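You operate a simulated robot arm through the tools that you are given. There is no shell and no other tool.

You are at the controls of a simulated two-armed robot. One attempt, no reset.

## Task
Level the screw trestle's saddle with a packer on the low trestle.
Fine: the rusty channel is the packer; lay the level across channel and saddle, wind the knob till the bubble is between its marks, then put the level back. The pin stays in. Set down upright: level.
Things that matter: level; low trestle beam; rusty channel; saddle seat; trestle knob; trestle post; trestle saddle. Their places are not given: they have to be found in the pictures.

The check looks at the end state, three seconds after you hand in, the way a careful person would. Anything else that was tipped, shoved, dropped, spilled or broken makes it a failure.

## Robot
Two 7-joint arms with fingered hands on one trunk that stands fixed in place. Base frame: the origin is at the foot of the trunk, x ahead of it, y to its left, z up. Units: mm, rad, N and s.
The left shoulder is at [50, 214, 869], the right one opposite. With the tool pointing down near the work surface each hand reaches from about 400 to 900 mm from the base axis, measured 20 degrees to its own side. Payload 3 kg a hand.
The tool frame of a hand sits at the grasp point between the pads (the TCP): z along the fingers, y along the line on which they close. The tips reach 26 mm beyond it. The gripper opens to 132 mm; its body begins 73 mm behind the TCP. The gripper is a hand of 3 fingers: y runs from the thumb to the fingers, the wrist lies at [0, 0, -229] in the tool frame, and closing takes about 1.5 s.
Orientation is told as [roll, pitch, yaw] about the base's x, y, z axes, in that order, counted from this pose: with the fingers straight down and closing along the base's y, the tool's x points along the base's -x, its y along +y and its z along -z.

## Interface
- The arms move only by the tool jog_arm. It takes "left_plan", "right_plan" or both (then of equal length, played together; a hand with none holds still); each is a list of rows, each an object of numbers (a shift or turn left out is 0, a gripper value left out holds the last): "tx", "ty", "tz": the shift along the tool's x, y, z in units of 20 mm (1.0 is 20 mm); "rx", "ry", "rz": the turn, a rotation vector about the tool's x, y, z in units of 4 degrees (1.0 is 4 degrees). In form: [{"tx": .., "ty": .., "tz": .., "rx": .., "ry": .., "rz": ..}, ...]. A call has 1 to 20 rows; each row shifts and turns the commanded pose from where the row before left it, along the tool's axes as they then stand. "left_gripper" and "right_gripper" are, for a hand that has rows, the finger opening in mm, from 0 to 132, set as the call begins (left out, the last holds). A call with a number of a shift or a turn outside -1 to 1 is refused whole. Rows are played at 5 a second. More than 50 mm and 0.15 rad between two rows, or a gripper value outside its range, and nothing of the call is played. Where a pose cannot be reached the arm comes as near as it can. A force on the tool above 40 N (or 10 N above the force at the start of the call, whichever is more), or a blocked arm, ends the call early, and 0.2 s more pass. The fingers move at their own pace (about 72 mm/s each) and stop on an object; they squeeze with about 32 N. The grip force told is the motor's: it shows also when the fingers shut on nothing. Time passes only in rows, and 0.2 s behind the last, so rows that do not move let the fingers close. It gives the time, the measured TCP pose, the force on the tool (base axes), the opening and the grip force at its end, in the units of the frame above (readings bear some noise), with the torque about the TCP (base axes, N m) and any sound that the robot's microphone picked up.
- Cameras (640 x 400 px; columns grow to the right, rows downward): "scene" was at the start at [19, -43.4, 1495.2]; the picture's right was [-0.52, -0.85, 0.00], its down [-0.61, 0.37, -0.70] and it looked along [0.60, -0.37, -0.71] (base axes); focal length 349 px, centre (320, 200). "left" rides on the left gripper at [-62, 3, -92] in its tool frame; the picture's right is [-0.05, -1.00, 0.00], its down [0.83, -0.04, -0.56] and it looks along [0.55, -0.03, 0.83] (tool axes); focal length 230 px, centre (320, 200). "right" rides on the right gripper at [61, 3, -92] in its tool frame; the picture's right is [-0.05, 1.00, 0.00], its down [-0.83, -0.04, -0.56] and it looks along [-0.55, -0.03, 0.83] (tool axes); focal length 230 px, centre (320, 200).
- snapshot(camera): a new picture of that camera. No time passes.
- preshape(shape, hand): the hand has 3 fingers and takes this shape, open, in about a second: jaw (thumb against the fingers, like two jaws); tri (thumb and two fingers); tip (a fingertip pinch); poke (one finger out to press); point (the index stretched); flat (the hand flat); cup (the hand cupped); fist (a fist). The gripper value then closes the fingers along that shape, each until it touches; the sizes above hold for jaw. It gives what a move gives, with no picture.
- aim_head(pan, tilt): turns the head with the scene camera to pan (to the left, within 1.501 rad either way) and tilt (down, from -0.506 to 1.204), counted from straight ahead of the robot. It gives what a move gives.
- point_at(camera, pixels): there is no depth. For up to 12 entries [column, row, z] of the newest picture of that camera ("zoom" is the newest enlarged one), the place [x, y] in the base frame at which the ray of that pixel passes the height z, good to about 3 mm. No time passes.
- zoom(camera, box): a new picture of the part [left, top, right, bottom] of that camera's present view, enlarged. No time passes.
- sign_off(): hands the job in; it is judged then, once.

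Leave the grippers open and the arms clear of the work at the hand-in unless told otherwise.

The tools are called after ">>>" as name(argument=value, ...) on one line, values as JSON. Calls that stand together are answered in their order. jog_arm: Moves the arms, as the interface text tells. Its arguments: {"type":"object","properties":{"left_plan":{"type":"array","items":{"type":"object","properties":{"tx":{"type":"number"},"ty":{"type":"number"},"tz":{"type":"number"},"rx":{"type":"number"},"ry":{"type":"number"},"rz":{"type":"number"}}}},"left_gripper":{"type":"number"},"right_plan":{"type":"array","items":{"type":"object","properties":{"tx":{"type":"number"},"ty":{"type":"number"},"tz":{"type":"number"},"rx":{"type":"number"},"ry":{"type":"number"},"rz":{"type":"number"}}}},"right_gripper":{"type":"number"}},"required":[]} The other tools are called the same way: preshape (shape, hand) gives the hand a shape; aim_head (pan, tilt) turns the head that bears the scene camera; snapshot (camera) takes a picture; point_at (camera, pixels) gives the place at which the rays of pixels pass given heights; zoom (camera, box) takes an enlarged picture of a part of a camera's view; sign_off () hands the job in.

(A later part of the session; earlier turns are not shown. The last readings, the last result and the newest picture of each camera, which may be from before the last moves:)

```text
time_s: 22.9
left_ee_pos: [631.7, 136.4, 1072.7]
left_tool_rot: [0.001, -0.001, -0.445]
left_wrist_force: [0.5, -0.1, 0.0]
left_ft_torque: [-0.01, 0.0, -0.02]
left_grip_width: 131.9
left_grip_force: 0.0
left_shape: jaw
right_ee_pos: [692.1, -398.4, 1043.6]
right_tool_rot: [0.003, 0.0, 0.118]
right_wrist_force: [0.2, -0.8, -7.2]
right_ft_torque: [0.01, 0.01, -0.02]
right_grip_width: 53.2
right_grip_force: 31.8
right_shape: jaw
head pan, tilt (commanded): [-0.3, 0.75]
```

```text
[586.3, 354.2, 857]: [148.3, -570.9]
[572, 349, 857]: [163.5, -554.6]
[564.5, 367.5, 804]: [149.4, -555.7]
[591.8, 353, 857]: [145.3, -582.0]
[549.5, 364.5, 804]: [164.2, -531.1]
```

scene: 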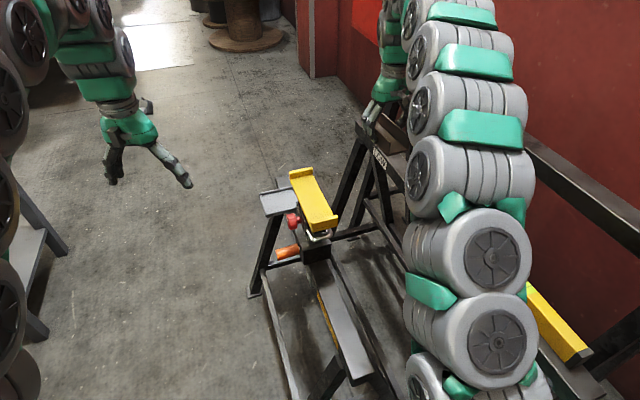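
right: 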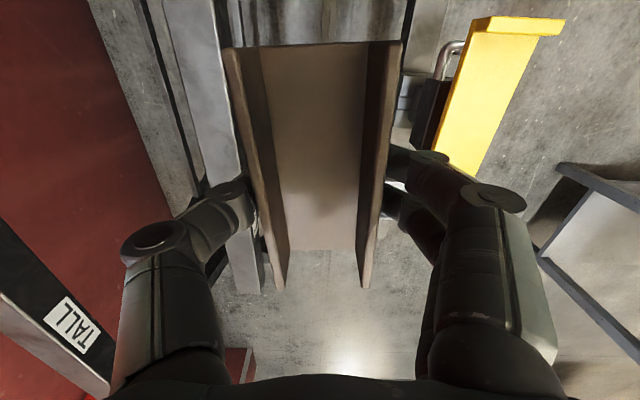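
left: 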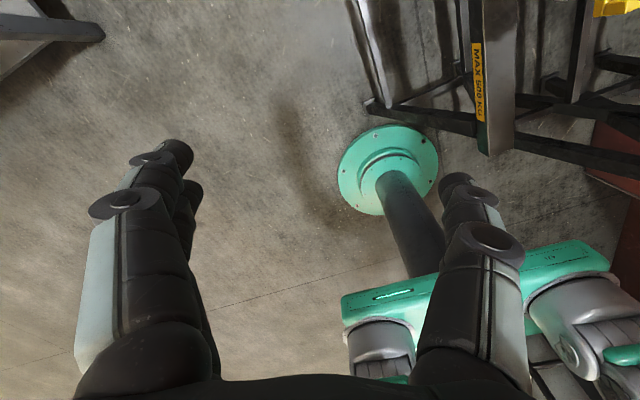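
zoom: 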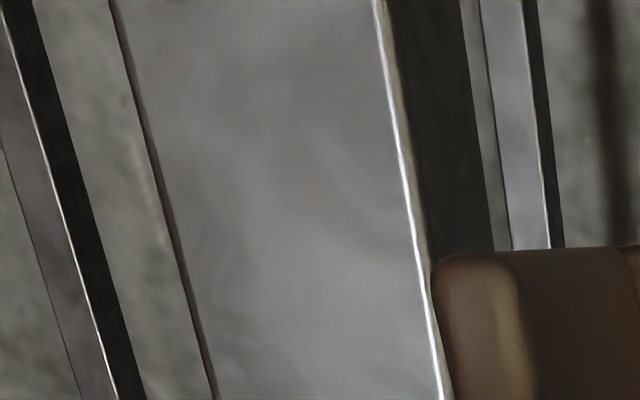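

Low beam top: edges y ≈ −519 and −572 at x≈680 (centre −545.5, yaw ≈0.025). The level lies x≈150–520 on that beam. I turn the channel to yaw 0.025, bring it over (686,−545) and descend to about TCP z 860.

>>> jog_arm(right_plan=[{"rz": 0.665}, {"rz": 0.665}, {"tx": 0.06, "ty": -0.915}, {"tx": 0.06, "ty": -0.915}, {"tx": 0.06, "ty": -0.915}, {"tx": 0.06, "ty": -0.915}, {"tx": 0.06, "ty": -0.915}, {"tx": 0.06, "ty": -0.915}, {"tx": 0.06, "ty": -0.915}, {"tx": 0.06, "ty": -0.915}, {}])

>>> jog_arm(right_plan=[{"tz": 0.9}, {"tz": 0.9}, {"tz": 0.9}, {"tz": 0.9}, {"tz": 0.9}, {"tz": 0.9}, {"tz": 0.9}, {"tz": 0.9}, {"tz": 0.9}, {"tz": 0.9}, {}])

>>> snapshot(camera="right")

>>> snapshot(camera="scene")

```text
time_s: 25.3
left_ee_pos: [631.4, 136.6, 1073.0]
left_tool_rot: [0.001, -0.001, -0.444]
left_wrist_force: [0.0, -0.6, 0.2]
left_ft_torque: [0.0, -0.04, -0.05]
left_grip_width: 131.9
left_grip_force: 0.2
left_shape: jaw
right_ee_pos: [685.3, -546.4, 1044.2]
right_tool_rot: [0.0, 0.0, 0.027]
right_wrist_force: [-0.3, -0.6, -7.1]
right_ft_torque: [0.0, 0.05, 0.0]
right_grip_width: 53.2
right_grip_force: 32.1
right_shape: jaw
head pan, tilt (commanded): [-0.3, 0.75]
```

```text
time_s: 27.7
left_ee_pos: [630.5, 136.4, 1071.8]
left_tool_rot: [0.0, -0.001, -0.444]
left_wrist_force: [-0.1, 0.7, -0.3]
left_ft_torque: [0.01, -0.01, -0.03]
left_grip_width: 131.6
left_grip_force: 0.1
left_shape: jaw
right_ee_pos: [685.8, -545.1, 863.4]
right_tool_rot: [0.0, 0.0, 0.027]
right_wrist_force: [-0.4, -0.2, -7.3]
right_ft_torque: [0.04, 0.0, 0.05]
right_grip_width: 52.9
right_grip_force: 31.8
right_shape: jaw
head pan, tilt (commanded): [-0.3, 0.75]
```

```text
taken
```

right: 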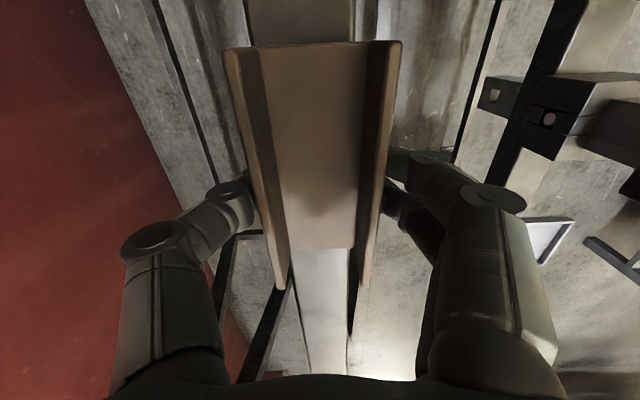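

```text
taken
```

scene: 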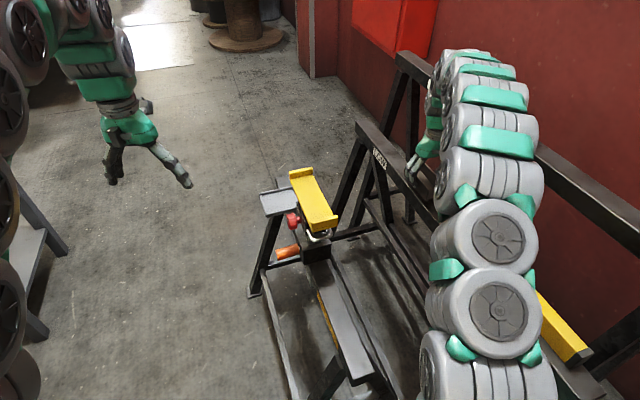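

The channel is aligned over the beam (beam edges at (247–352) near and (297–348) far). I lower in small steps, watching the force.

>>> jog_arm(right_plan=[{"tz": 0.25}, {"tz": 0.25}, {"tz": 0.25}, {"tz": 0.25}, {}])

>>> zoom(camera="scene", box=[380, 100, 480, 220])

```text
time_s: 28.9
left_ee_pos: [629.5, 136.3, 1072.6]
left_tool_rot: [0.001, 0.0, -0.446]
left_wrist_force: [1.0, -0.1, -0.3]
left_ft_torque: [-0.01, 0.01, -0.02]
left_grip_width: 131.9
left_grip_force: 0.1
left_shape: jaw
right_ee_pos: [685.2, -545.4, 844.4]
right_tool_rot: [0.001, 0.0, 0.027]
right_wrist_force: [0.7, 0.5, -7.2]
right_ft_torque: [-0.01, 0.05, 0.02]
right_grip_width: 53.1
right_grip_force: 32.0
right_shape: jaw
head pan, tilt (commanded): [-0.3, 0.75]
```

```text
3.33 times, centred on (430, 160) of scene
```

zoom: 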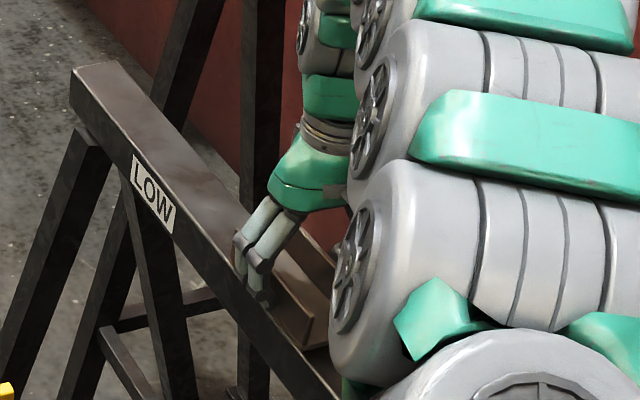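

Not yet touching (force still −7.2 N). I go down in 2 mm rows.

>>> jog_arm(right_plan=[{"tz": 0.1}, {"tz": 0.1}, {}])

```text
time_s: 29.7
left_ee_pos: [631.8, 136.2, 1071.8]
left_tool_rot: [-0.001, 0.0, -0.444]
left_wrist_force: [1.3, 0.2, 0.0]
left_ft_torque: [0.02, 0.02, 0.01]
left_grip_width: 132.2
left_grip_force: 0.1
left_shape: jaw
right_ee_pos: [686.3, -545.9, 841.5]
right_tool_rot: [0.0, -0.001, 0.027]
right_wrist_force: [-0.1, 0.0, -7.0]
right_ft_torque: [-0.01, 0.02, 0.03]
right_grip_width: 53.1
right_grip_force: 32.1
right_shape: jaw
head pan, tilt (commanded): [-0.3, 0.75]
```

Still free at z 841.5. Two more 2 mm rows.

>>> jog_arm(right_plan=[{"tz": 0.1}, {"tz": 0.1}, {}])

```text
time_s: 30.5
left_ee_pos: [631.9, 136.2, 1072.5]
left_tool_rot: [-0.001, 0.001, -0.446]
left_wrist_force: [0.3, 0.2, -0.2]
left_ft_torque: [0.0, 0.0, 0.0]
left_grip_width: 131.9
left_grip_force: 0.0
left_shape: jaw
right_ee_pos: [686.6, -545.9, 836.9]
right_tool_rot: [-0.002, -0.001, 0.026]
right_wrist_force: [-1.3, -0.1, -5.1]
right_ft_torque: [0.01, -0.03, 0.01]
right_grip_width: 53.2
right_grip_force: 32.3
right_shape: jaw
head pan, tilt (commanded): [-0.3, 0.75]
```

Force is changing slightly (−5.1 N). I go 1 mm further per row.

>>> jog_arm(right_plan=[{"tz": 0.05}, {}])

```text
time_s: 31.1
left_ee_pos: [630.8, 137.6, 1071.1]
left_tool_rot: [0.0, 0.0, -0.445]
left_wrist_force: [-0.7, 0.5, 0.2]
left_ft_torque: [-0.01, -0.05, -0.01]
left_grip_width: 131.8
left_grip_force: 0.0
left_shape: jaw
right_ee_pos: [685.8, -545.7, 835.4]
right_tool_rot: [0.0, 0.0, 0.026]
right_wrist_force: [-3.6, 0.9, 3.8]
right_ft_torque: [0.09, 0.06, -0.01]
right_grip_width: 53.2
right_grip_force: 31.7
right_shape: jaw
head pan, tilt (commanded): [-0.3, 0.75]
```

Contact (+3.8 N). I release by opening to 95 mm, then lift straight up.

>>> jog_arm(right_gripper=90, right_plan=[{}, {}, {}, {}])

>>> snapshot(camera="right")

```text
time_s: 32.1
left_ee_pos: [631.5, 137.1, 1072.9]
left_tool_rot: [0.001, 0.0, -0.445]
left_wrist_force: [0.0, 0.7, -0.5]
left_ft_torque: [-0.02, -0.01, 0.06]
left_grip_width: 131.8
left_grip_force: 0.0
left_shape: jaw
right_ee_pos: [686.3, -546.0, 835.8]
right_tool_rot: [0.001, -0.001, 0.027]
right_wrist_force: [-0.2, 0.1, 0.3]
right_ft_torque: [0.02, 0.01, -0.02]
right_grip_width: 89.6
right_grip_force: 0.0
right_shape: jaw
head pan, tilt (commanded): [-0.3, 0.75]
```

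```text
taken
```

right: 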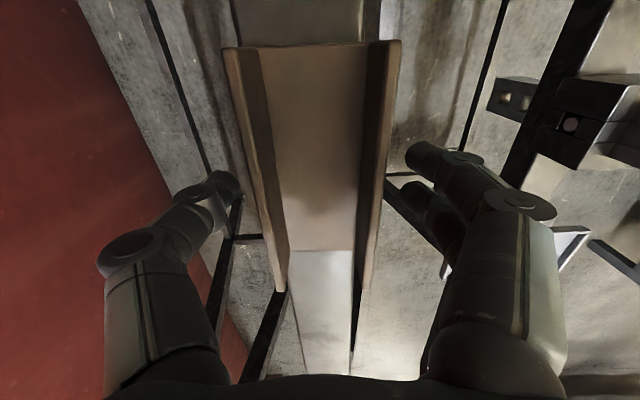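

The channel rests on the low beam. I lift 200 mm, then move back toward the level's middle (x≈290).

>>> jog_arm(right_plan=[{"tz": -0.5}, {"tz": -0.9}, {"tz": -0.95}, {"tz": -0.95}, {"tz": -0.95}, {"tz": -0.95}, {"tz": -0.95}, {"tz": -0.95}, {"tz": -0.95}, {"tz": -0.95}, {}])

>>> jog_arm(right_plan=[{"tx": 1.0}, {"tx": 1.0}, {"tx": 1.0}, {"tx": 1.0}, {"tx": 1.0}, {"tx": 1.0}, {"tx": 1.0}, {"tx": 1.0}, {"tx": 1.0}, {"tx": 1.0}, {"tx": 1.0}, {"tx": 1.0}, {"tx": 1.0}, {"tx": 1.0}, {"tx": 1.0}, {"tx": 1.0}, {"tx": 1.0}, {"tx": 1.0}, {"tx": 1.0}, {}])

>>> snapshot(camera="right")

>>> snapshot(camera="scene")

```text
time_s: 34.5
left_ee_pos: [631.6, 138.1, 1073.2]
left_tool_rot: [0.001, 0.0, -0.446]
left_wrist_force: [-0.4, -0.6, 0.2]
left_ft_torque: [0.02, 0.04, 0.01]
left_grip_width: 131.6
left_grip_force: 0.0
left_shape: jaw
right_ee_pos: [685.6, -544.0, 1015.6]
right_tool_rot: [0.002, 0.001, 0.025]
right_wrist_force: [-0.1, -0.1, 0.5]
right_ft_torque: [-0.01, -0.01, 0.03]
right_grip_width: 89.7
right_grip_force: 0.0
right_shape: jaw
head pan, tilt (commanded): [-0.3, 0.75]
```

```text
time_s: 38.7
left_ee_pos: [631.9, 136.6, 1071.2]
left_tool_rot: [0.001, 0.0, -0.444]
left_wrist_force: [-0.2, 0.5, 0.0]
left_ft_torque: [0.02, -0.02, 0.03]
left_grip_width: 131.9
left_grip_force: 0.0
left_shape: jaw
right_ee_pos: [305.6, -554.8, 1016.2]
right_tool_rot: [0.0, 0.001, 0.028]
right_wrist_force: [0.6, 1.2, -0.4]
right_ft_torque: [-0.01, 0.01, 0.03]
right_grip_width: 89.6
right_grip_force: 0.1
right_shape: jaw
head pan, tilt (commanded): [-0.3, 0.75]
```

```text
taken
```

right: 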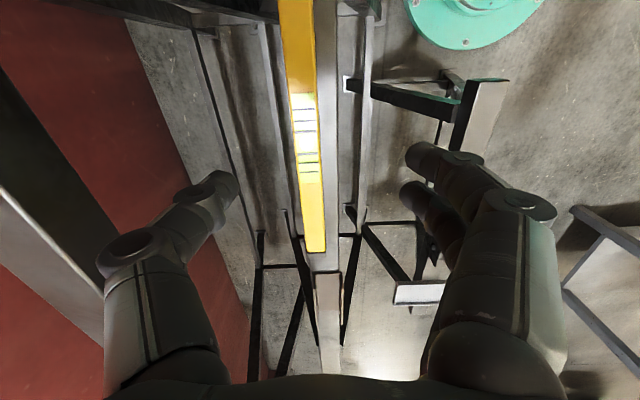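

```text
taken
```

scene: 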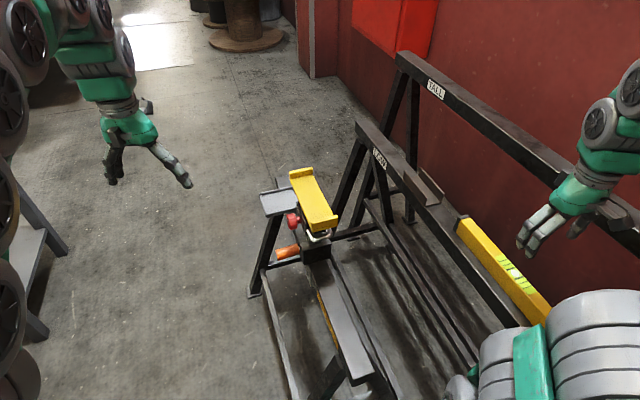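

Very clear now: channel on the low beam, level ahead with its vial. I enlarge the level and the channel in both pictures.

>>> zoom(camera="right", box=[230, 0, 390, 270])

>>> zoom(camera="scene", box=[380, 140, 560, 330])

>>> zoom(camera="right", box=[270, 80, 340, 200])

```text
1.48 times, centred on (310, 135) of right
```

zoom: 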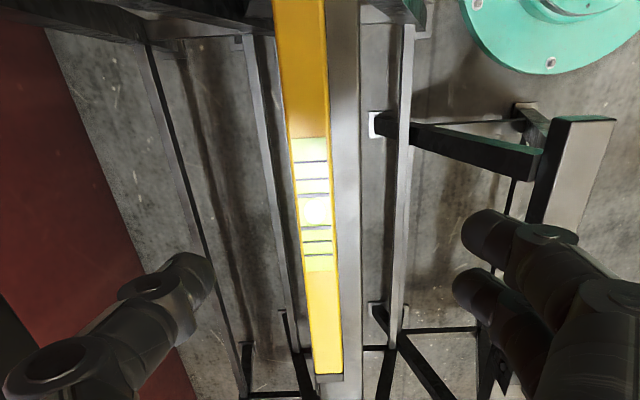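

```text
2.11 times, centred on (470, 235) of scene
```

zoom: 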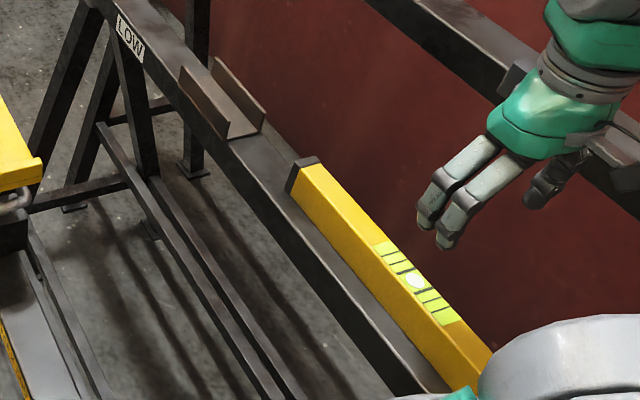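

```text
3.33 times, centred on (305, 140) of right
```

zoom: 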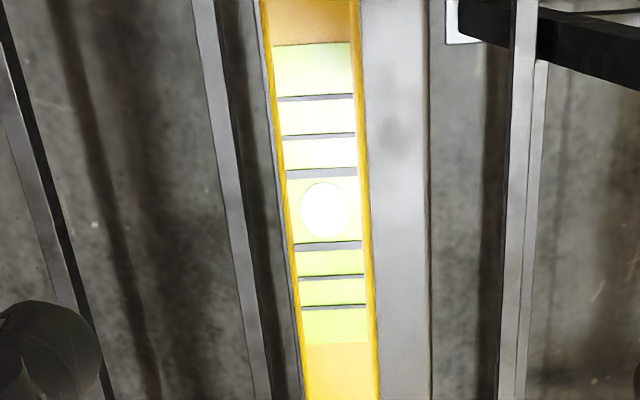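

I read the level's edges at z=857 and the channel's corners from the scene view.

>>> point_at(camera="right", pixels=[[306.2, 142.4, 857], [295.1, 142.4, 857], [318.5, 142.4, 857], [306.6, 253, 857], [325.5, 253, 857], [278.9, 13.4, 857], [313.4, 13.4, 857]])

>>> point_at(camera="scene", pixels=[[456.7, 217.5, 857], [468.6, 214.1, 857], [514.5, 274, 857], [403.6, 167.5, 844], [427, 201, 844], [420, 162, 844], [443, 191, 844]])

```text
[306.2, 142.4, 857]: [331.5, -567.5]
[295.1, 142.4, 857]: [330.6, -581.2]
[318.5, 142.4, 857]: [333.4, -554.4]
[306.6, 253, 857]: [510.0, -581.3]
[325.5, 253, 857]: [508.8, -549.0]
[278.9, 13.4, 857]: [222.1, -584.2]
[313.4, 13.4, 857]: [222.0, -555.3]
```

```text
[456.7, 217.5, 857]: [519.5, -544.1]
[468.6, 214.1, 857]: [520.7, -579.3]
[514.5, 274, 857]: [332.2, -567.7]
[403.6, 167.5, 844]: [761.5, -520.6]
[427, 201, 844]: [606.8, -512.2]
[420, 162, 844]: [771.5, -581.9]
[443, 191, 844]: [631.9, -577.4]
```

Both cameras agree: vial centre (332,−567.6), level ≈28 mm wide, yaw ≈0.02. I move over (334,−567.5) and descend to TCP z≈880.

>>> jog_arm(right_plan=[{"tx": -0.7, "ty": -0.337}, {"tx": -0.7, "ty": -0.337}, {"tz": 0.85}, {"tz": 0.85}, {"tz": 0.85}, {"tz": 0.85}, {"tz": 0.85}, {"tz": 0.85}, {"tz": 0.85}, {"tz": 0.85}, {}])

>>> snapshot(camera="right")

>>> zoom(camera="scene", box=[440, 160, 640, 360])

```text
time_s: 41.1
left_ee_pos: [629.9, 136.4, 1072.6]
left_tool_rot: [-0.002, -0.001, -0.447]
left_wrist_force: [0.2, -0.3, 1.0]
left_ft_torque: [0.0, -0.02, -0.03]
left_grip_width: 131.8
left_grip_force: 0.1
left_shape: jaw
right_ee_pos: [334.2, -568.8, 879.1]
right_tool_rot: [0.0, 0.001, 0.027]
right_wrist_force: [-0.4, -0.7, -0.2]
right_ft_torque: [0.02, 0.0, 0.04]
right_grip_width: 89.5
right_grip_force: 0.0
right_shape: jaw
head pan, tilt (commanded): [-0.3, 0.75]
```

```text
taken
```

right: 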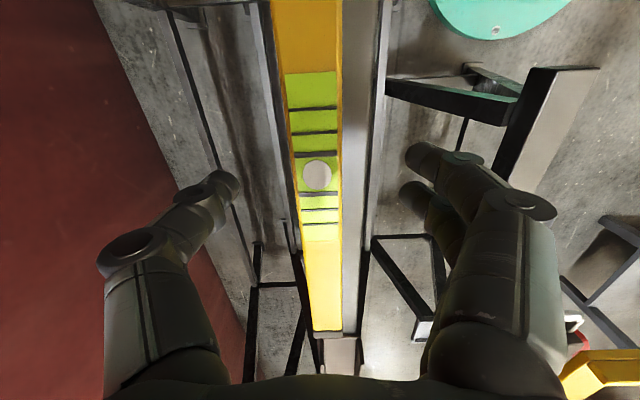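

```text
2.00 times, centred on (540, 260) of scene
```

zoom: 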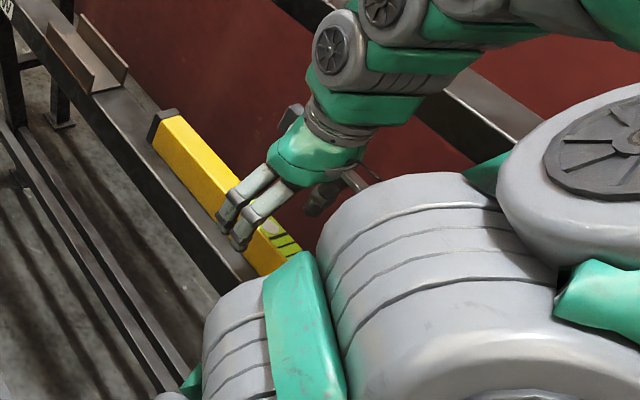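

The level is centred between thumb (215,185) and fingers (415,170). I descend 41 mm to TCP z≈838 and close.

>>> jog_arm(right_plan=[{"tz": 0.7}, {"tz": 0.7}, {"tz": 0.65}, {}])

>>> jog_arm(right_gripper=5, right_plan=[{}, {}, {}, {}, {}, {}, {}, {}])

>>> snapshot(camera="right")

```text
time_s: 42.1
left_ee_pos: [631.1, 137.0, 1072.4]
left_tool_rot: [-0.001, 0.001, -0.446]
left_wrist_force: [0.0, -0.4, -0.6]
left_ft_torque: [-0.02, -0.03, -0.02]
left_grip_width: 132.0
left_grip_force: 0.0
left_shape: jaw
right_ee_pos: [333.8, -569.2, 838.5]
right_tool_rot: [-0.002, 0.001, 0.027]
right_wrist_force: [-0.4, 0.0, -0.1]
right_ft_torque: [0.0, 0.0, 0.03]
right_grip_width: 89.8
right_grip_force: 0.0
right_shape: jaw
head pan, tilt (commanded): [-0.3, 0.75]
```

```text
time_s: 43.9
left_ee_pos: [632.0, 136.8, 1071.9]
left_tool_rot: [-0.001, -0.001, -0.445]
left_wrist_force: [-0.3, -0.1, -0.3]
left_ft_torque: [0.0, 0.0, -0.02]
left_grip_width: 131.8
left_grip_force: 0.0
left_shape: jaw
right_ee_pos: [334.2, -569.3, 839.3]
right_tool_rot: [0.0, 0.0, 0.026]
right_wrist_force: [0.6, -0.5, -0.4]
right_ft_torque: [0.0, -0.02, 0.01]
right_grip_width: 23.9
right_grip_force: 32.4
right_shape: jaw
head pan, tilt (commanded): [-0.3, 0.75]
```

```text
taken
```

right: 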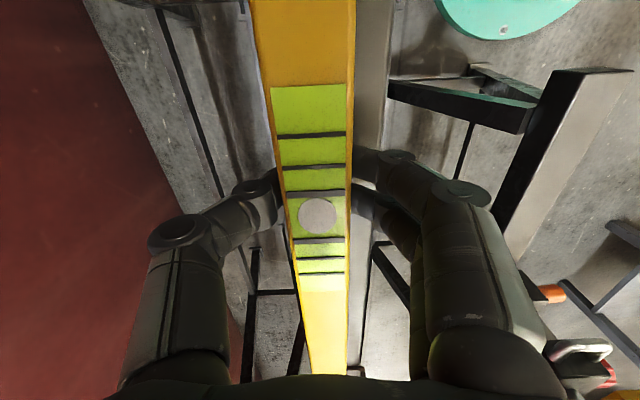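

Gripped (24 mm, 32 N), and the hand camera can see the vial with bubble centred – handy reference. TCP at rest: (334.2,−569.3,839.3), yaw 0.026. I lift 200 mm.

>>> jog_arm(right_plan=[{"tz": -0.3}, {"tz": -0.7}, {"tz": -1}, {"tz": -1}, {"tz": -1}, {"tz": -1}, {"tz": -1}, {"tz": -1}, {"tz": -1}, {"tz": -1}, {"tz": -1}, {}])

>>> snapshot(camera="right")

>>> snapshot(camera="scene")

```text
time_s: 46.5
left_ee_pos: [631.7, 138.1, 1073.5]
left_tool_rot: [0.001, 0.001, -0.445]
left_wrist_force: [0.8, 2.0, 0.5]
left_ft_torque: [-0.01, 0.0, 0.02]
left_grip_width: 131.5
left_grip_force: 0.0
left_shape: jaw
right_ee_pos: [334.3, -568.1, 1037.9]
right_tool_rot: [-0.002, 0.0, 0.026]
right_wrist_force: [0.2, -0.5, -4.1]
right_ft_torque: [0.02, -0.01, 0.01]
right_grip_width: 24.2
right_grip_force: 31.8
right_shape: jaw
head pan, tilt (commanded): [-0.3, 0.75]
```

```text
taken
```

right: 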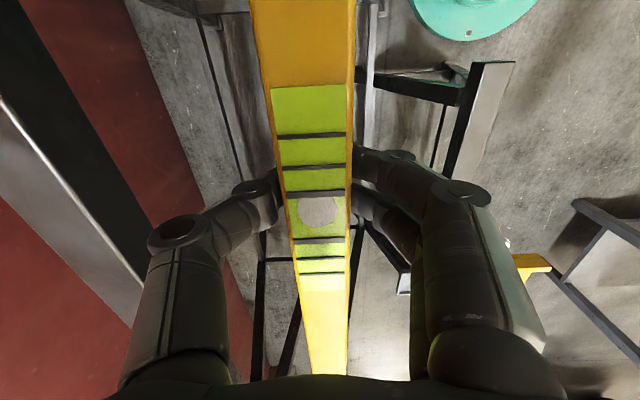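

```text
taken
```

scene: 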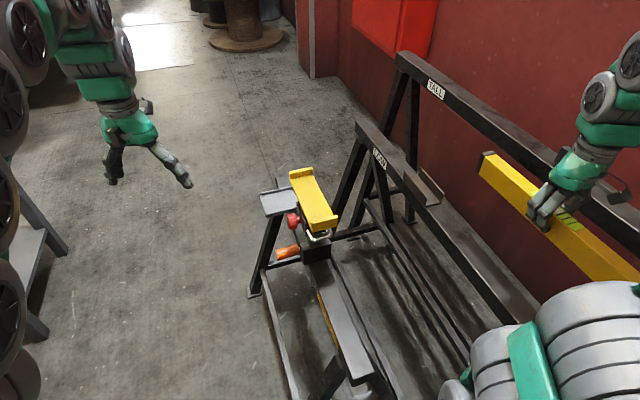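

Level held (0.4 kg), upright. I carry it to about (620,−400,1038) before turning it.

>>> jog_arm(right_plan=[{"tx": -0.907, "ty": 0.5016}, {"tx": -0.907, "ty": 0.5016}, {"tx": -0.907, "ty": 0.5016}, {"tx": -0.907, "ty": 0.5016}, {"tx": -0.907, "ty": 0.5016}, {"tx": -0.907, "ty": 0.5016}, {"tx": -0.907, "ty": 0.5016}, {"tx": -0.907, "ty": 0.5016}, {"tx": -0.907, "ty": 0.5016}, {"tx": -0.907, "ty": 0.5016}, {"tx": -0.907, "ty": 0.5016}, {"tx": -0.907, "ty": 0.5016}, {"tx": -0.907, "ty": 0.5016}, {"tx": -0.907, "ty": 0.5016}, {"tx": -0.907, "ty": 0.5016}, {"tx": -0.907, "ty": 0.5016}, {}])

>>> snapshot(camera="scene")

```text
time_s: 50.1
left_ee_pos: [631.8, 137.1, 1073.8]
left_tool_rot: [-0.001, 0.001, -0.445]
left_wrist_force: [0.1, -0.1, 0.1]
left_ft_torque: [-0.01, 0.0, -0.02]
left_grip_width: 131.8
left_grip_force: 0.0
left_shape: jaw
right_ee_pos: [620.6, -401.6, 1039.5]
right_tool_rot: [0.0, -0.001, 0.026]
right_wrist_force: [0.2, -0.1, -3.2]
right_ft_torque: [-0.01, 0.03, -0.02]
right_grip_width: 24.0
right_grip_force: 31.8
right_shape: jaw
head pan, tilt (commanded): [-0.3, 0.75]
```

```text
taken
```

scene: 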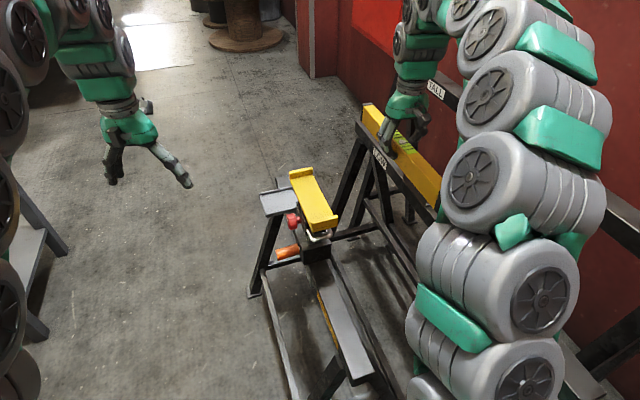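

Now I turn the level about the vertical, first 48° (yaw going negative), checking the arm follows.

>>> jog_arm(right_plan=[{"rz": 1}, {"rz": 1}, {"rz": 1}, {"rz": 1}, {"rz": 1}, {"rz": 1}, {"rz": 1}, {"rz": 1}, {"rz": 1}, {"rz": 1}, {"rz": 1}, {"rz": 1}, {}])

>>> snapshot(camera="scene")

```text
time_s: 52.9
left_ee_pos: [630.5, 136.5, 1072.7]
left_tool_rot: [-0.001, 0.0, -0.445]
left_wrist_force: [0.3, 0.2, 0.2]
left_ft_torque: [0.03, 0.03, 0.0]
left_grip_width: 132.1
left_grip_force: 0.1
left_shape: jaw
right_ee_pos: [619.2, -400.1, 1037.8]
right_tool_rot: [0.0, -0.001, -0.812]
right_wrist_force: [-0.3, 0.4, -4.0]
right_ft_torque: [0.03, -0.06, 0.02]
right_grip_width: 23.8
right_grip_force: 32.7
right_shape: jaw
head pan, tilt (commanded): [-0.3, 0.75]
```

```text
taken
```

scene: 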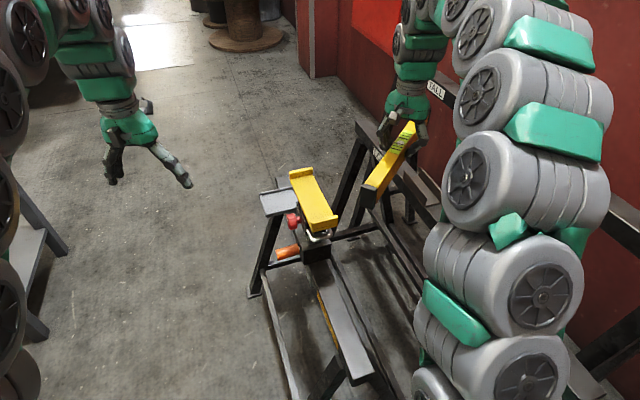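

The arm follows well. I finish the turn to yaw ≈ −1.546 (level across the trestles) and shift to (690,−385).

>>> jog_arm(right_plan=[{"rz": 1}, {"rz": 1}, {"rz": 1}, {"rz": 1}, {"rz": 1}, {"rz": 1}, {"rz": 1}, {"rz": 1}, {"rz": 1}, {"rz": 1}, {"rz": 0.51}, {"tx": 0.165, "ty": 0.89}, {"tx": 0.165, "ty": 0.89}, {"tx": 0.165, "ty": 0.89}, {"tx": 0.165, "ty": 0.89}, {}])

>>> snapshot(camera="scene")

>>> snapshot(camera="right")

>>> snapshot(camera="left")

```text
time_s: 56.3
left_ee_pos: [631.4, 137.0, 1073.3]
left_tool_rot: [0.001, 0.0, -0.445]
left_wrist_force: [-0.6, -0.9, -0.3]
left_ft_torque: [-0.01, 0.01, -0.01]
left_grip_width: 131.8
left_grip_force: 0.1
left_shape: jaw
right_ee_pos: [690.2, -386.1, 1038.0]
right_tool_rot: [0.001, -0.001, -1.545]
right_wrist_force: [0.2, 0.9, -3.1]
right_ft_torque: [0.01, -0.02, 0.01]
right_grip_width: 23.9
right_grip_force: 31.7
right_shape: jaw
head pan, tilt (commanded): [-0.3, 0.75]
```

```text
taken
```

scene: 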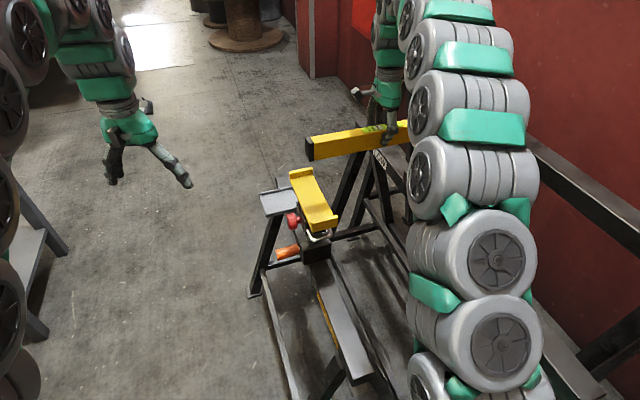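

```text
taken
```

right: 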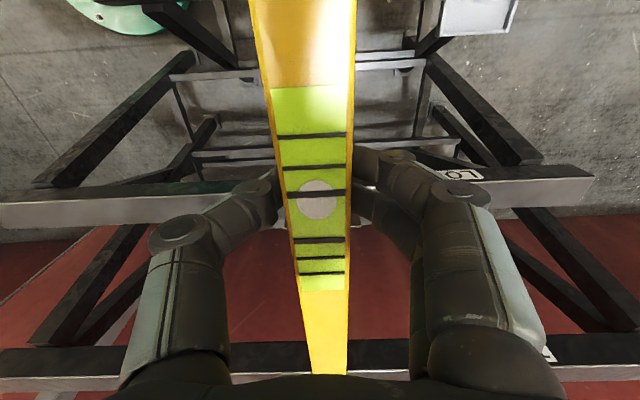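

```text
taken
```

left: 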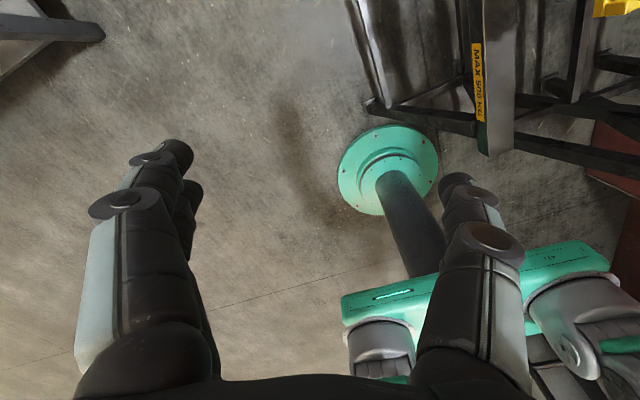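

The level is now across; +y end toward the saddle. I lower to about TCP z 897 (level bottom ≈ 862, still above seat ≈ 851) and look.

>>> jog_arm(right_plan=[{"tz": 0.88}, {"tz": 0.88}, {"tz": 0.88}, {"tz": 0.88}, {"tz": 0.88}, {"tz": 0.88}, {"tz": 0.88}, {"tz": 0.88}, {}])

>>> snapshot(camera="scene")

>>> zoom(camera="scene", box=[250, 130, 430, 260])

>>> snapshot(camera="right")

```text
time_s: 58.3
left_ee_pos: [631.1, 135.0, 1072.3]
left_tool_rot: [-0.001, 0.0, -0.446]
left_wrist_force: [-0.2, 0.2, -0.1]
left_ft_torque: [0.01, -0.03, -0.02]
left_grip_width: 132.0
left_grip_force: 0.0
left_shape: jaw
right_ee_pos: [691.1, -385.3, 898.0]
right_tool_rot: [0.001, 0.0, -1.546]
right_wrist_force: [0.2, 0.4, -3.3]
right_ft_torque: [-0.03, 0.02, -0.02]
right_grip_width: 23.9
right_grip_force: 31.8
right_shape: jaw
head pan, tilt (commanded): [-0.3, 0.75]
```

```text
taken
```

scene: 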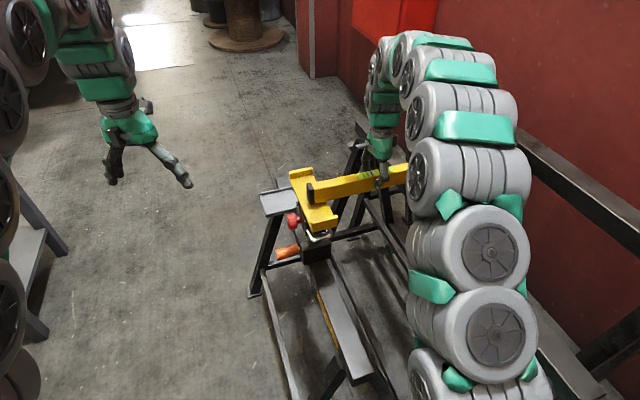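

```text
3.08 times, centred on (340, 195) of scene
```

zoom: 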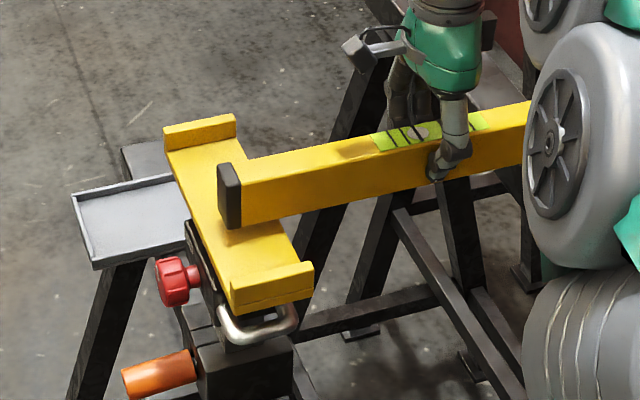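

```text
taken
```

right: 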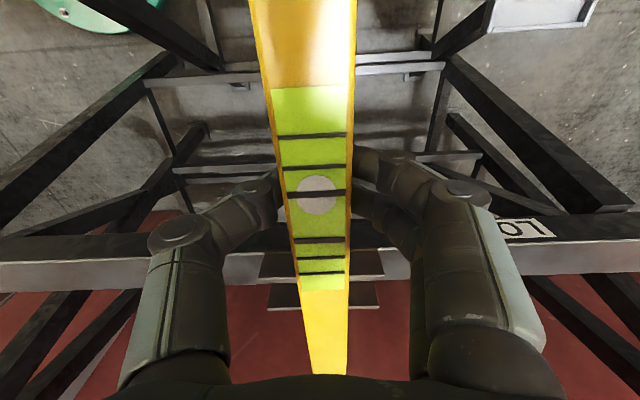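

The level hangs over the seat and over the channel flanges (seen at (265–380,265–300) in the right picture). I lower in small steps until touch.

>>> jog_arm(right_plan=[{"tz": 0.15}, {"tz": 0.15}, {"tz": 0.1}, {}])

>>> zoom(camera="scene", box=[250, 130, 430, 260])

```text
time_s: 59.3
left_ee_pos: [631.5, 135.7, 1073.1]
left_tool_rot: [-0.002, 0.002, -0.445]
left_wrist_force: [0.3, 0.3, 0.4]
left_ft_torque: [0.0, -0.02, 0.04]
left_grip_width: 131.9
left_grip_force: 0.1
left_shape: jaw
right_ee_pos: [690.0, -385.0, 888.6]
right_tool_rot: [0.0, 0.0, -1.545]
right_wrist_force: [0.4, -0.1, -3.8]
right_ft_torque: [-0.01, -0.04, 0.0]
right_grip_width: 23.9
right_grip_force: 31.9
right_shape: jaw
head pan, tilt (commanded): [-0.3, 0.75]
```

```text
3.08 times, centred on (340, 195) of scene
```

zoom: 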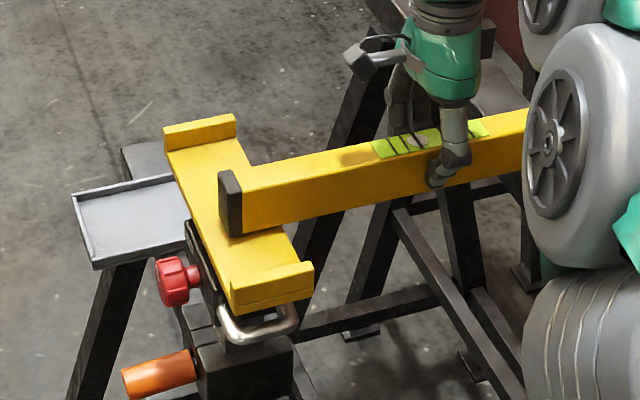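

Still free. Going down 1 mm per row, three rows.

>>> jog_arm(right_plan=[{"tz": 0.06}, {"tz": 0.06}, {}])

```text
time_s: 60.1
left_ee_pos: [630.5, 135.6, 1073.0]
left_tool_rot: [0.0, 0.001, -0.444]
left_wrist_force: [-0.2, 0.2, -0.4]
left_ft_torque: [0.02, 0.01, -0.02]
left_grip_width: 132.1
left_grip_force: 0.0
left_shape: jaw
right_ee_pos: [689.5, -385.8, 887.5]
right_tool_rot: [0.0, -0.001, -1.544]
right_wrist_force: [0.1, 0.5, -3.7]
right_ft_torque: [0.03, -0.02, 0.01]
right_grip_width: 23.8
right_grip_force: 31.9
right_shape: jaw
head pan, tilt (commanded): [-0.3, 0.75]
```

>>> jog_arm(right_plan=[{"tz": 0.06}, {"tz": 0.06}, {}])

```text
time_s: 60.9
left_ee_pos: [631.2, 136.8, 1072.9]
left_tool_rot: [0.0, -0.001, -0.446]
left_wrist_force: [-0.8, -0.5, 0.1]
left_ft_torque: [0.0, -0.02, -0.01]
left_grip_width: 131.7
left_grip_force: 0.2
left_shape: jaw
right_ee_pos: [690.1, -385.2, 883.9]
right_tool_rot: [0.001, -0.001, -1.546]
right_wrist_force: [-0.1, -0.2, -3.7]
right_ft_torque: [0.02, -0.06, 0.01]
right_grip_width: 23.8
right_grip_force: 32.3
right_shape: jaw
head pan, tilt (commanded): [-0.3, 0.75]
```

Still −3.7 N, no contact at TCP z≈884. Two more 1.2 mm rows.

>>> jog_arm(right_plan=[{"tz": 0.06}, {"tz": 0.06}, {}])

```text
time_s: 61.7
left_ee_pos: [630.2, 136.1, 1071.9]
left_tool_rot: [0.0, 0.001, -0.444]
left_wrist_force: [0.6, 0.3, 0.3]
left_ft_torque: [0.01, 0.0, -0.01]
left_grip_width: 132.0
left_grip_force: 0.0
left_shape: jaw
right_ee_pos: [690.6, -385.9, 882.4]
right_tool_rot: [0.001, 0.002, -1.542]
right_wrist_force: [-0.4, -1.2, 6.5]
right_ft_torque: [0.01, -0.04, -0.03]
right_grip_width: 23.9
right_grip_force: 32.1
right_shape: jaw
head pan, tilt (commanded): [-0.3, 0.75]
```

Contact (+6.5 N) with nearly no torque, so both ends seem to touch. Let me look at the bubble and the contact ends.

>>> snapshot(camera="right")

>>> zoom(camera="scene", box=[270, 150, 400, 250])

>>> zoom(camera="right", box=[250, 70, 370, 310])

```text
taken
```

right: 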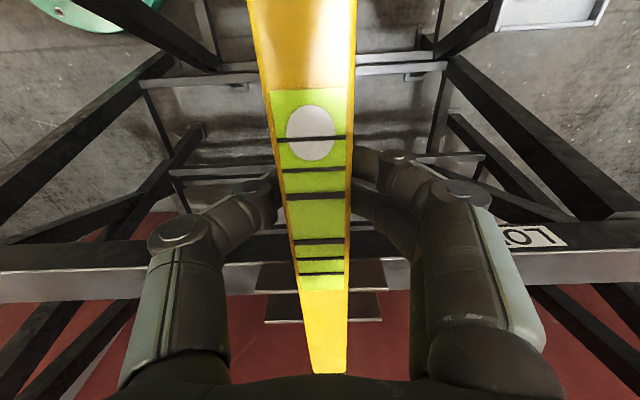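

```text
4.00 times, centred on (335, 200) of scene
```

zoom: 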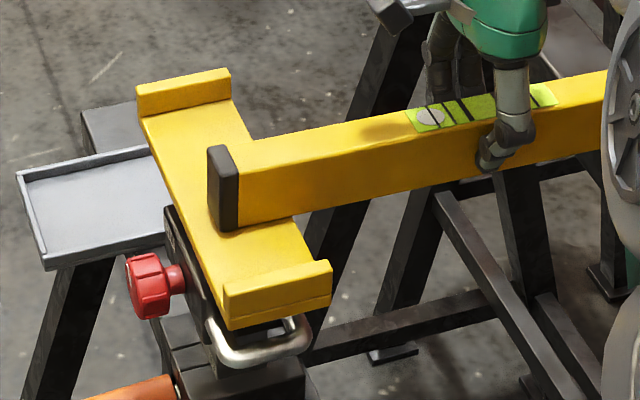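

```text
1.67 times, centred on (310, 190) of right
```

zoom: 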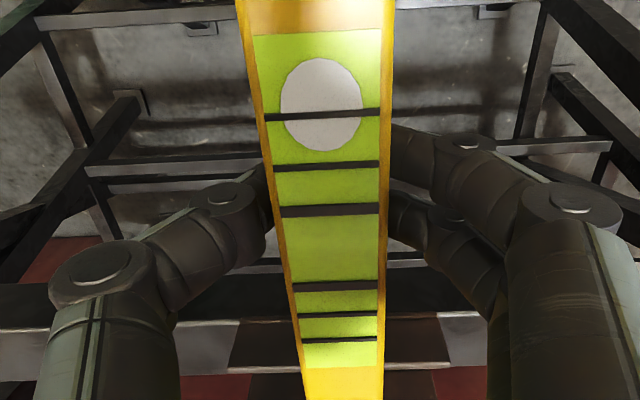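

The bubble has run to the saddle end: the saddle side is higher; the level pivoted in the grip and rests on both ends. I release it gently.

>>> jog_arm(right_gripper=60, right_plan=[{}, {}, {}, {}, {}])

>>> zoom(camera="right", box=[250, 70, 370, 310])

>>> zoom(camera="scene", box=[270, 150, 400, 250])

```text
time_s: 62.9
left_ee_pos: [631.6, 135.9, 1071.3]
left_tool_rot: [0.0, -0.001, -0.445]
left_wrist_force: [-0.5, 0.1, -0.4]
left_ft_torque: [0.02, -0.03, -0.01]
left_grip_width: 132.1
left_grip_force: 0.1
left_shape: jaw
right_ee_pos: [690.5, -386.5, 881.6]
right_tool_rot: [-0.001, -0.001, -1.543]
right_wrist_force: [0.1, 0.6, 0.1]
right_ft_torque: [0.01, -0.01, -0.04]
right_grip_width: 59.7
right_grip_force: 0.0
right_shape: jaw
head pan, tilt (commanded): [-0.3, 0.75]
```

```text
1.67 times, centred on (310, 190) of right
```

zoom: 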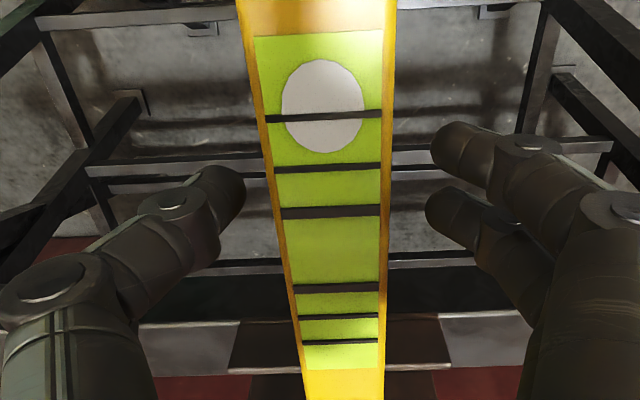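

```text
4.00 times, centred on (335, 200) of scene
```

zoom: 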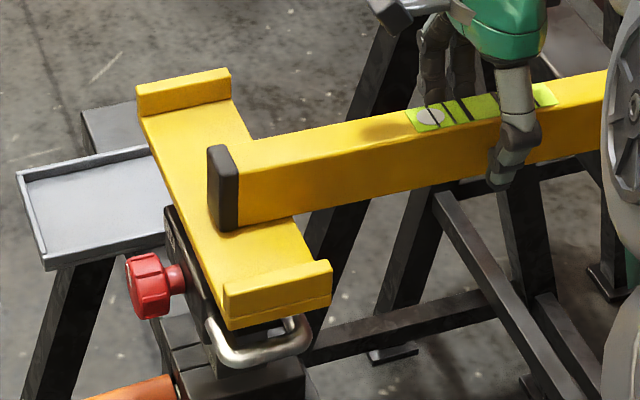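

The level lies on both supports, bubble fully at the saddle side → saddle must come down. I raise the right hand straight up 100 mm so it can watch the vial.

>>> jog_arm(right_plan=[{"tz": -0.5}, {"tz": -0.9}, {"tz": -0.9}, {"tz": -0.9}, {"tz": -0.9}, {"tz": -0.9}, {}])

>>> snapshot(camera="right")

>>> snapshot(camera="scene")

>>> zoom(camera="scene", box=[240, 160, 400, 280])

```text
time_s: 64.5
left_ee_pos: [629.9, 135.1, 1071.9]
left_tool_rot: [0.001, 0.0, -0.444]
left_wrist_force: [0.2, 0.4, 0.7]
left_ft_torque: [-0.01, 0.01, 0.03]
left_grip_width: 131.7
left_grip_force: 0.1
left_shape: jaw
right_ee_pos: [691.5, -384.9, 982.2]
right_tool_rot: [-0.001, 0.0, -1.544]
right_wrist_force: [0.3, 0.6, -0.4]
right_ft_torque: [0.0, -0.02, -0.04]
right_grip_width: 59.4
right_grip_force: 0.2
right_shape: jaw
head pan, tilt (commanded): [-0.3, 0.75]
```

```text
taken
```

right: 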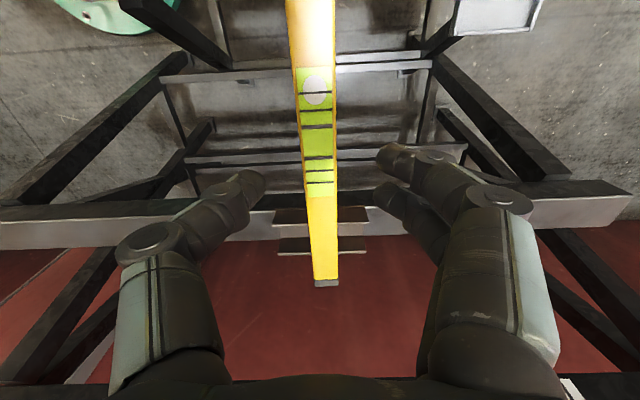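

```text
taken
```

scene: 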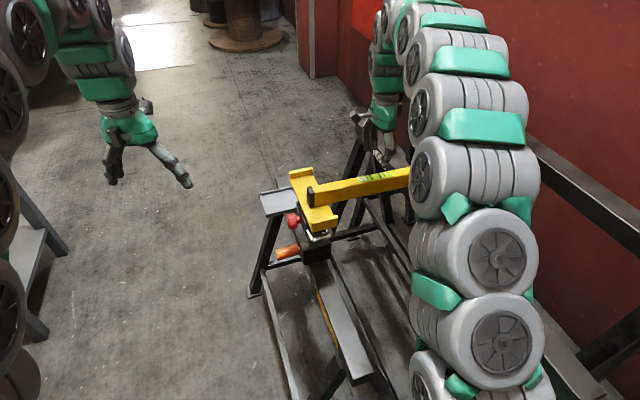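

```text
3.33 times, centred on (320, 220) of scene
```

zoom: 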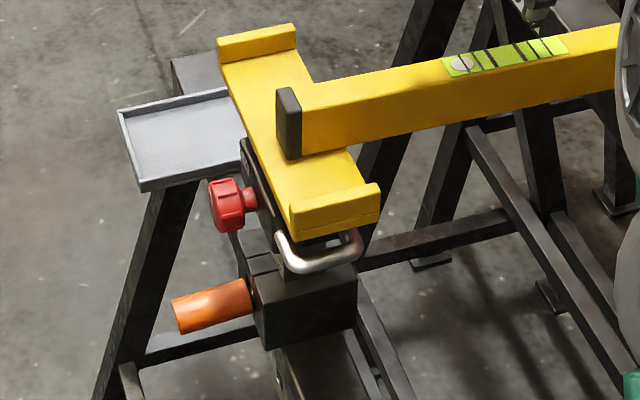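

I query heights for the tray corner (266.3,216.4), orange grip end (277.4,254.5), its base (299,249.4) and knob front (291,223), back (298.4,218.5).

>>> point_at(camera="scene", pixels=[[266.3, 216.4, 700], [266.3, 216.4, 750], [277.4, 254.5, 700], [277.4, 254.5, 750], [299, 249.4, 700], [299, 249.4, 750], [291, 223, 750], [291, 223, 800], [298.4, 218.5, 750], [298.4, 218.5, 800]])

>>> zoom(camera="scene", box=[260, 195, 340, 265])

```text
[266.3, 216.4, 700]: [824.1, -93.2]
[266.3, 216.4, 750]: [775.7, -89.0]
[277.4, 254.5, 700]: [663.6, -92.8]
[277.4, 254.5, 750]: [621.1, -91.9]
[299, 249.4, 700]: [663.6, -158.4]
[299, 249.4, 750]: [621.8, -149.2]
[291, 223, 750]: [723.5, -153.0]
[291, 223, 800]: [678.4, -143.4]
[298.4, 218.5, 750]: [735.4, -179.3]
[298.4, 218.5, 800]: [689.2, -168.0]
```

```text
5.71 times, centred on (300, 230) of scene
```

zoom: 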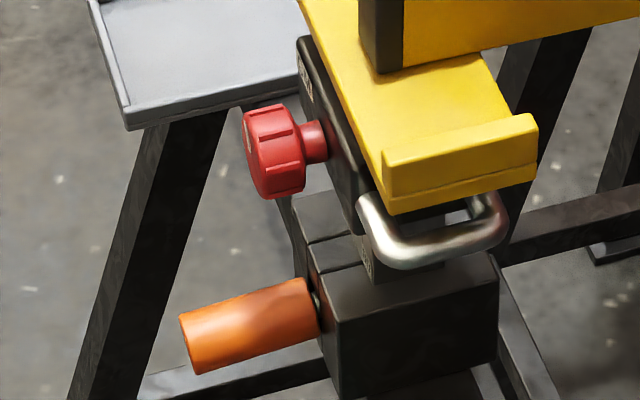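

The knob: front centre ≈ (703,−145,773), ≈45 mm diameter, axis along y; orange grip ≈110 mm below it; tray lower and farther. I'll approach with the left hand horizontally from +y. First I turn the left hand to yaw 0 and start tilting it so the fingers point toward −y, in free air.

>>> jog_arm(left_plan=[{"rz": -0.911}, {"rz": -0.911}, {"rz": -0.911}, {"rz": -0.911}, {"rz": -0.911}, {"rz": -0.911}, {"rz": -0.911}, {"rx": 1}, {"rx": 1}, {"rx": 1}, {"rx": 1}, {"rx": 1}, {"rx": 1}, {"rx": 1}, {"rx": 1}, {"rx": 1}, {"rx": 1}, {}])

>>> snapshot(camera="left")

>>> snapshot(camera="scene")

```text
time_s: 68.3
left_ee_pos: [631.1, 136.5, 1072.2]
left_tool_rot: [-0.699, 0.001, -0.002]
left_wrist_force: [-0.2, -0.5, 0.2]
left_ft_torque: [-0.01, -0.02, 0.01]
left_grip_width: 131.5
left_grip_force: 0.0
left_shape: jaw
right_ee_pos: [691.5, -385.2, 982.6]
right_tool_rot: [0.0, -0.001, -1.545]
right_wrist_force: [0.5, -0.3, -0.2]
right_ft_torque: [-0.01, 0.03, -0.02]
right_grip_width: 59.6
right_grip_force: 0.0
right_shape: jaw
head pan, tilt (commanded): [-0.3, 0.75]
```

```text
taken
```

left: 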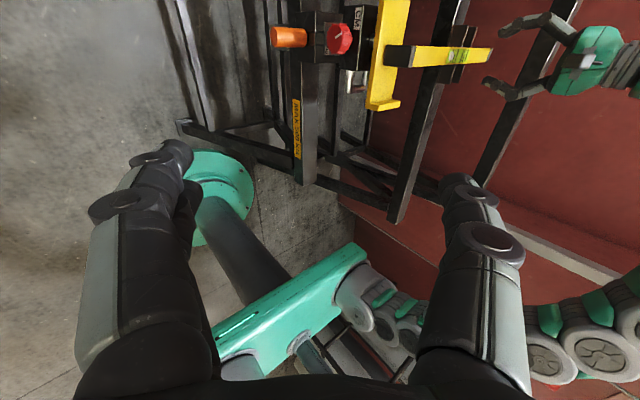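

```text
taken
```

scene: 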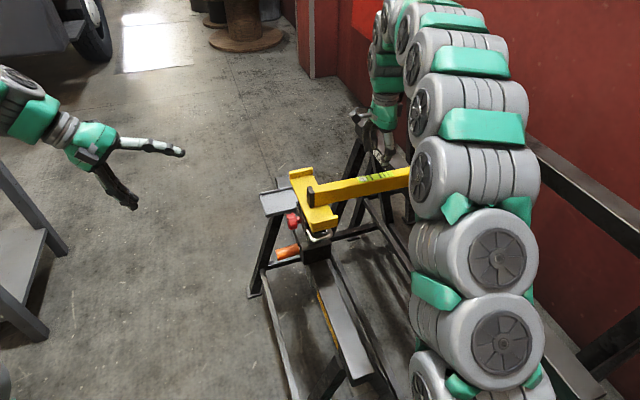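

The left camera now sees the knob at (339,39). I enlarge that region.

>>> zoom(camera="left", box=[260, 0, 500, 140])

>>> zoom(camera="left", box=[290, 0, 390, 90])

```text
2.67 times, centred on (380, 70) of left
```

zoom: 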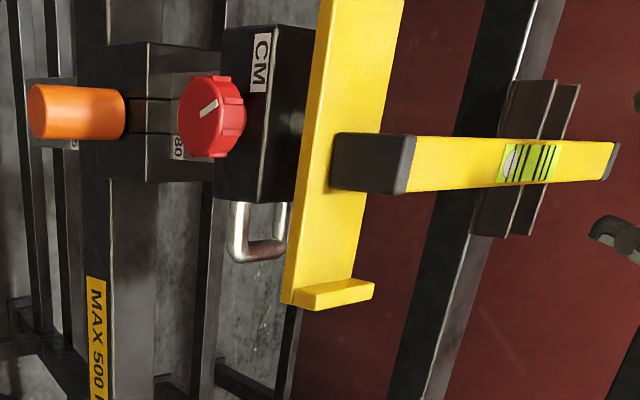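

```text
4.44 times, centred on (340, 45) of left
```

zoom: 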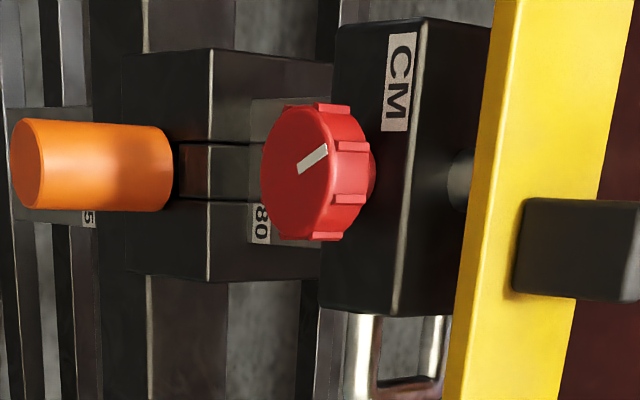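

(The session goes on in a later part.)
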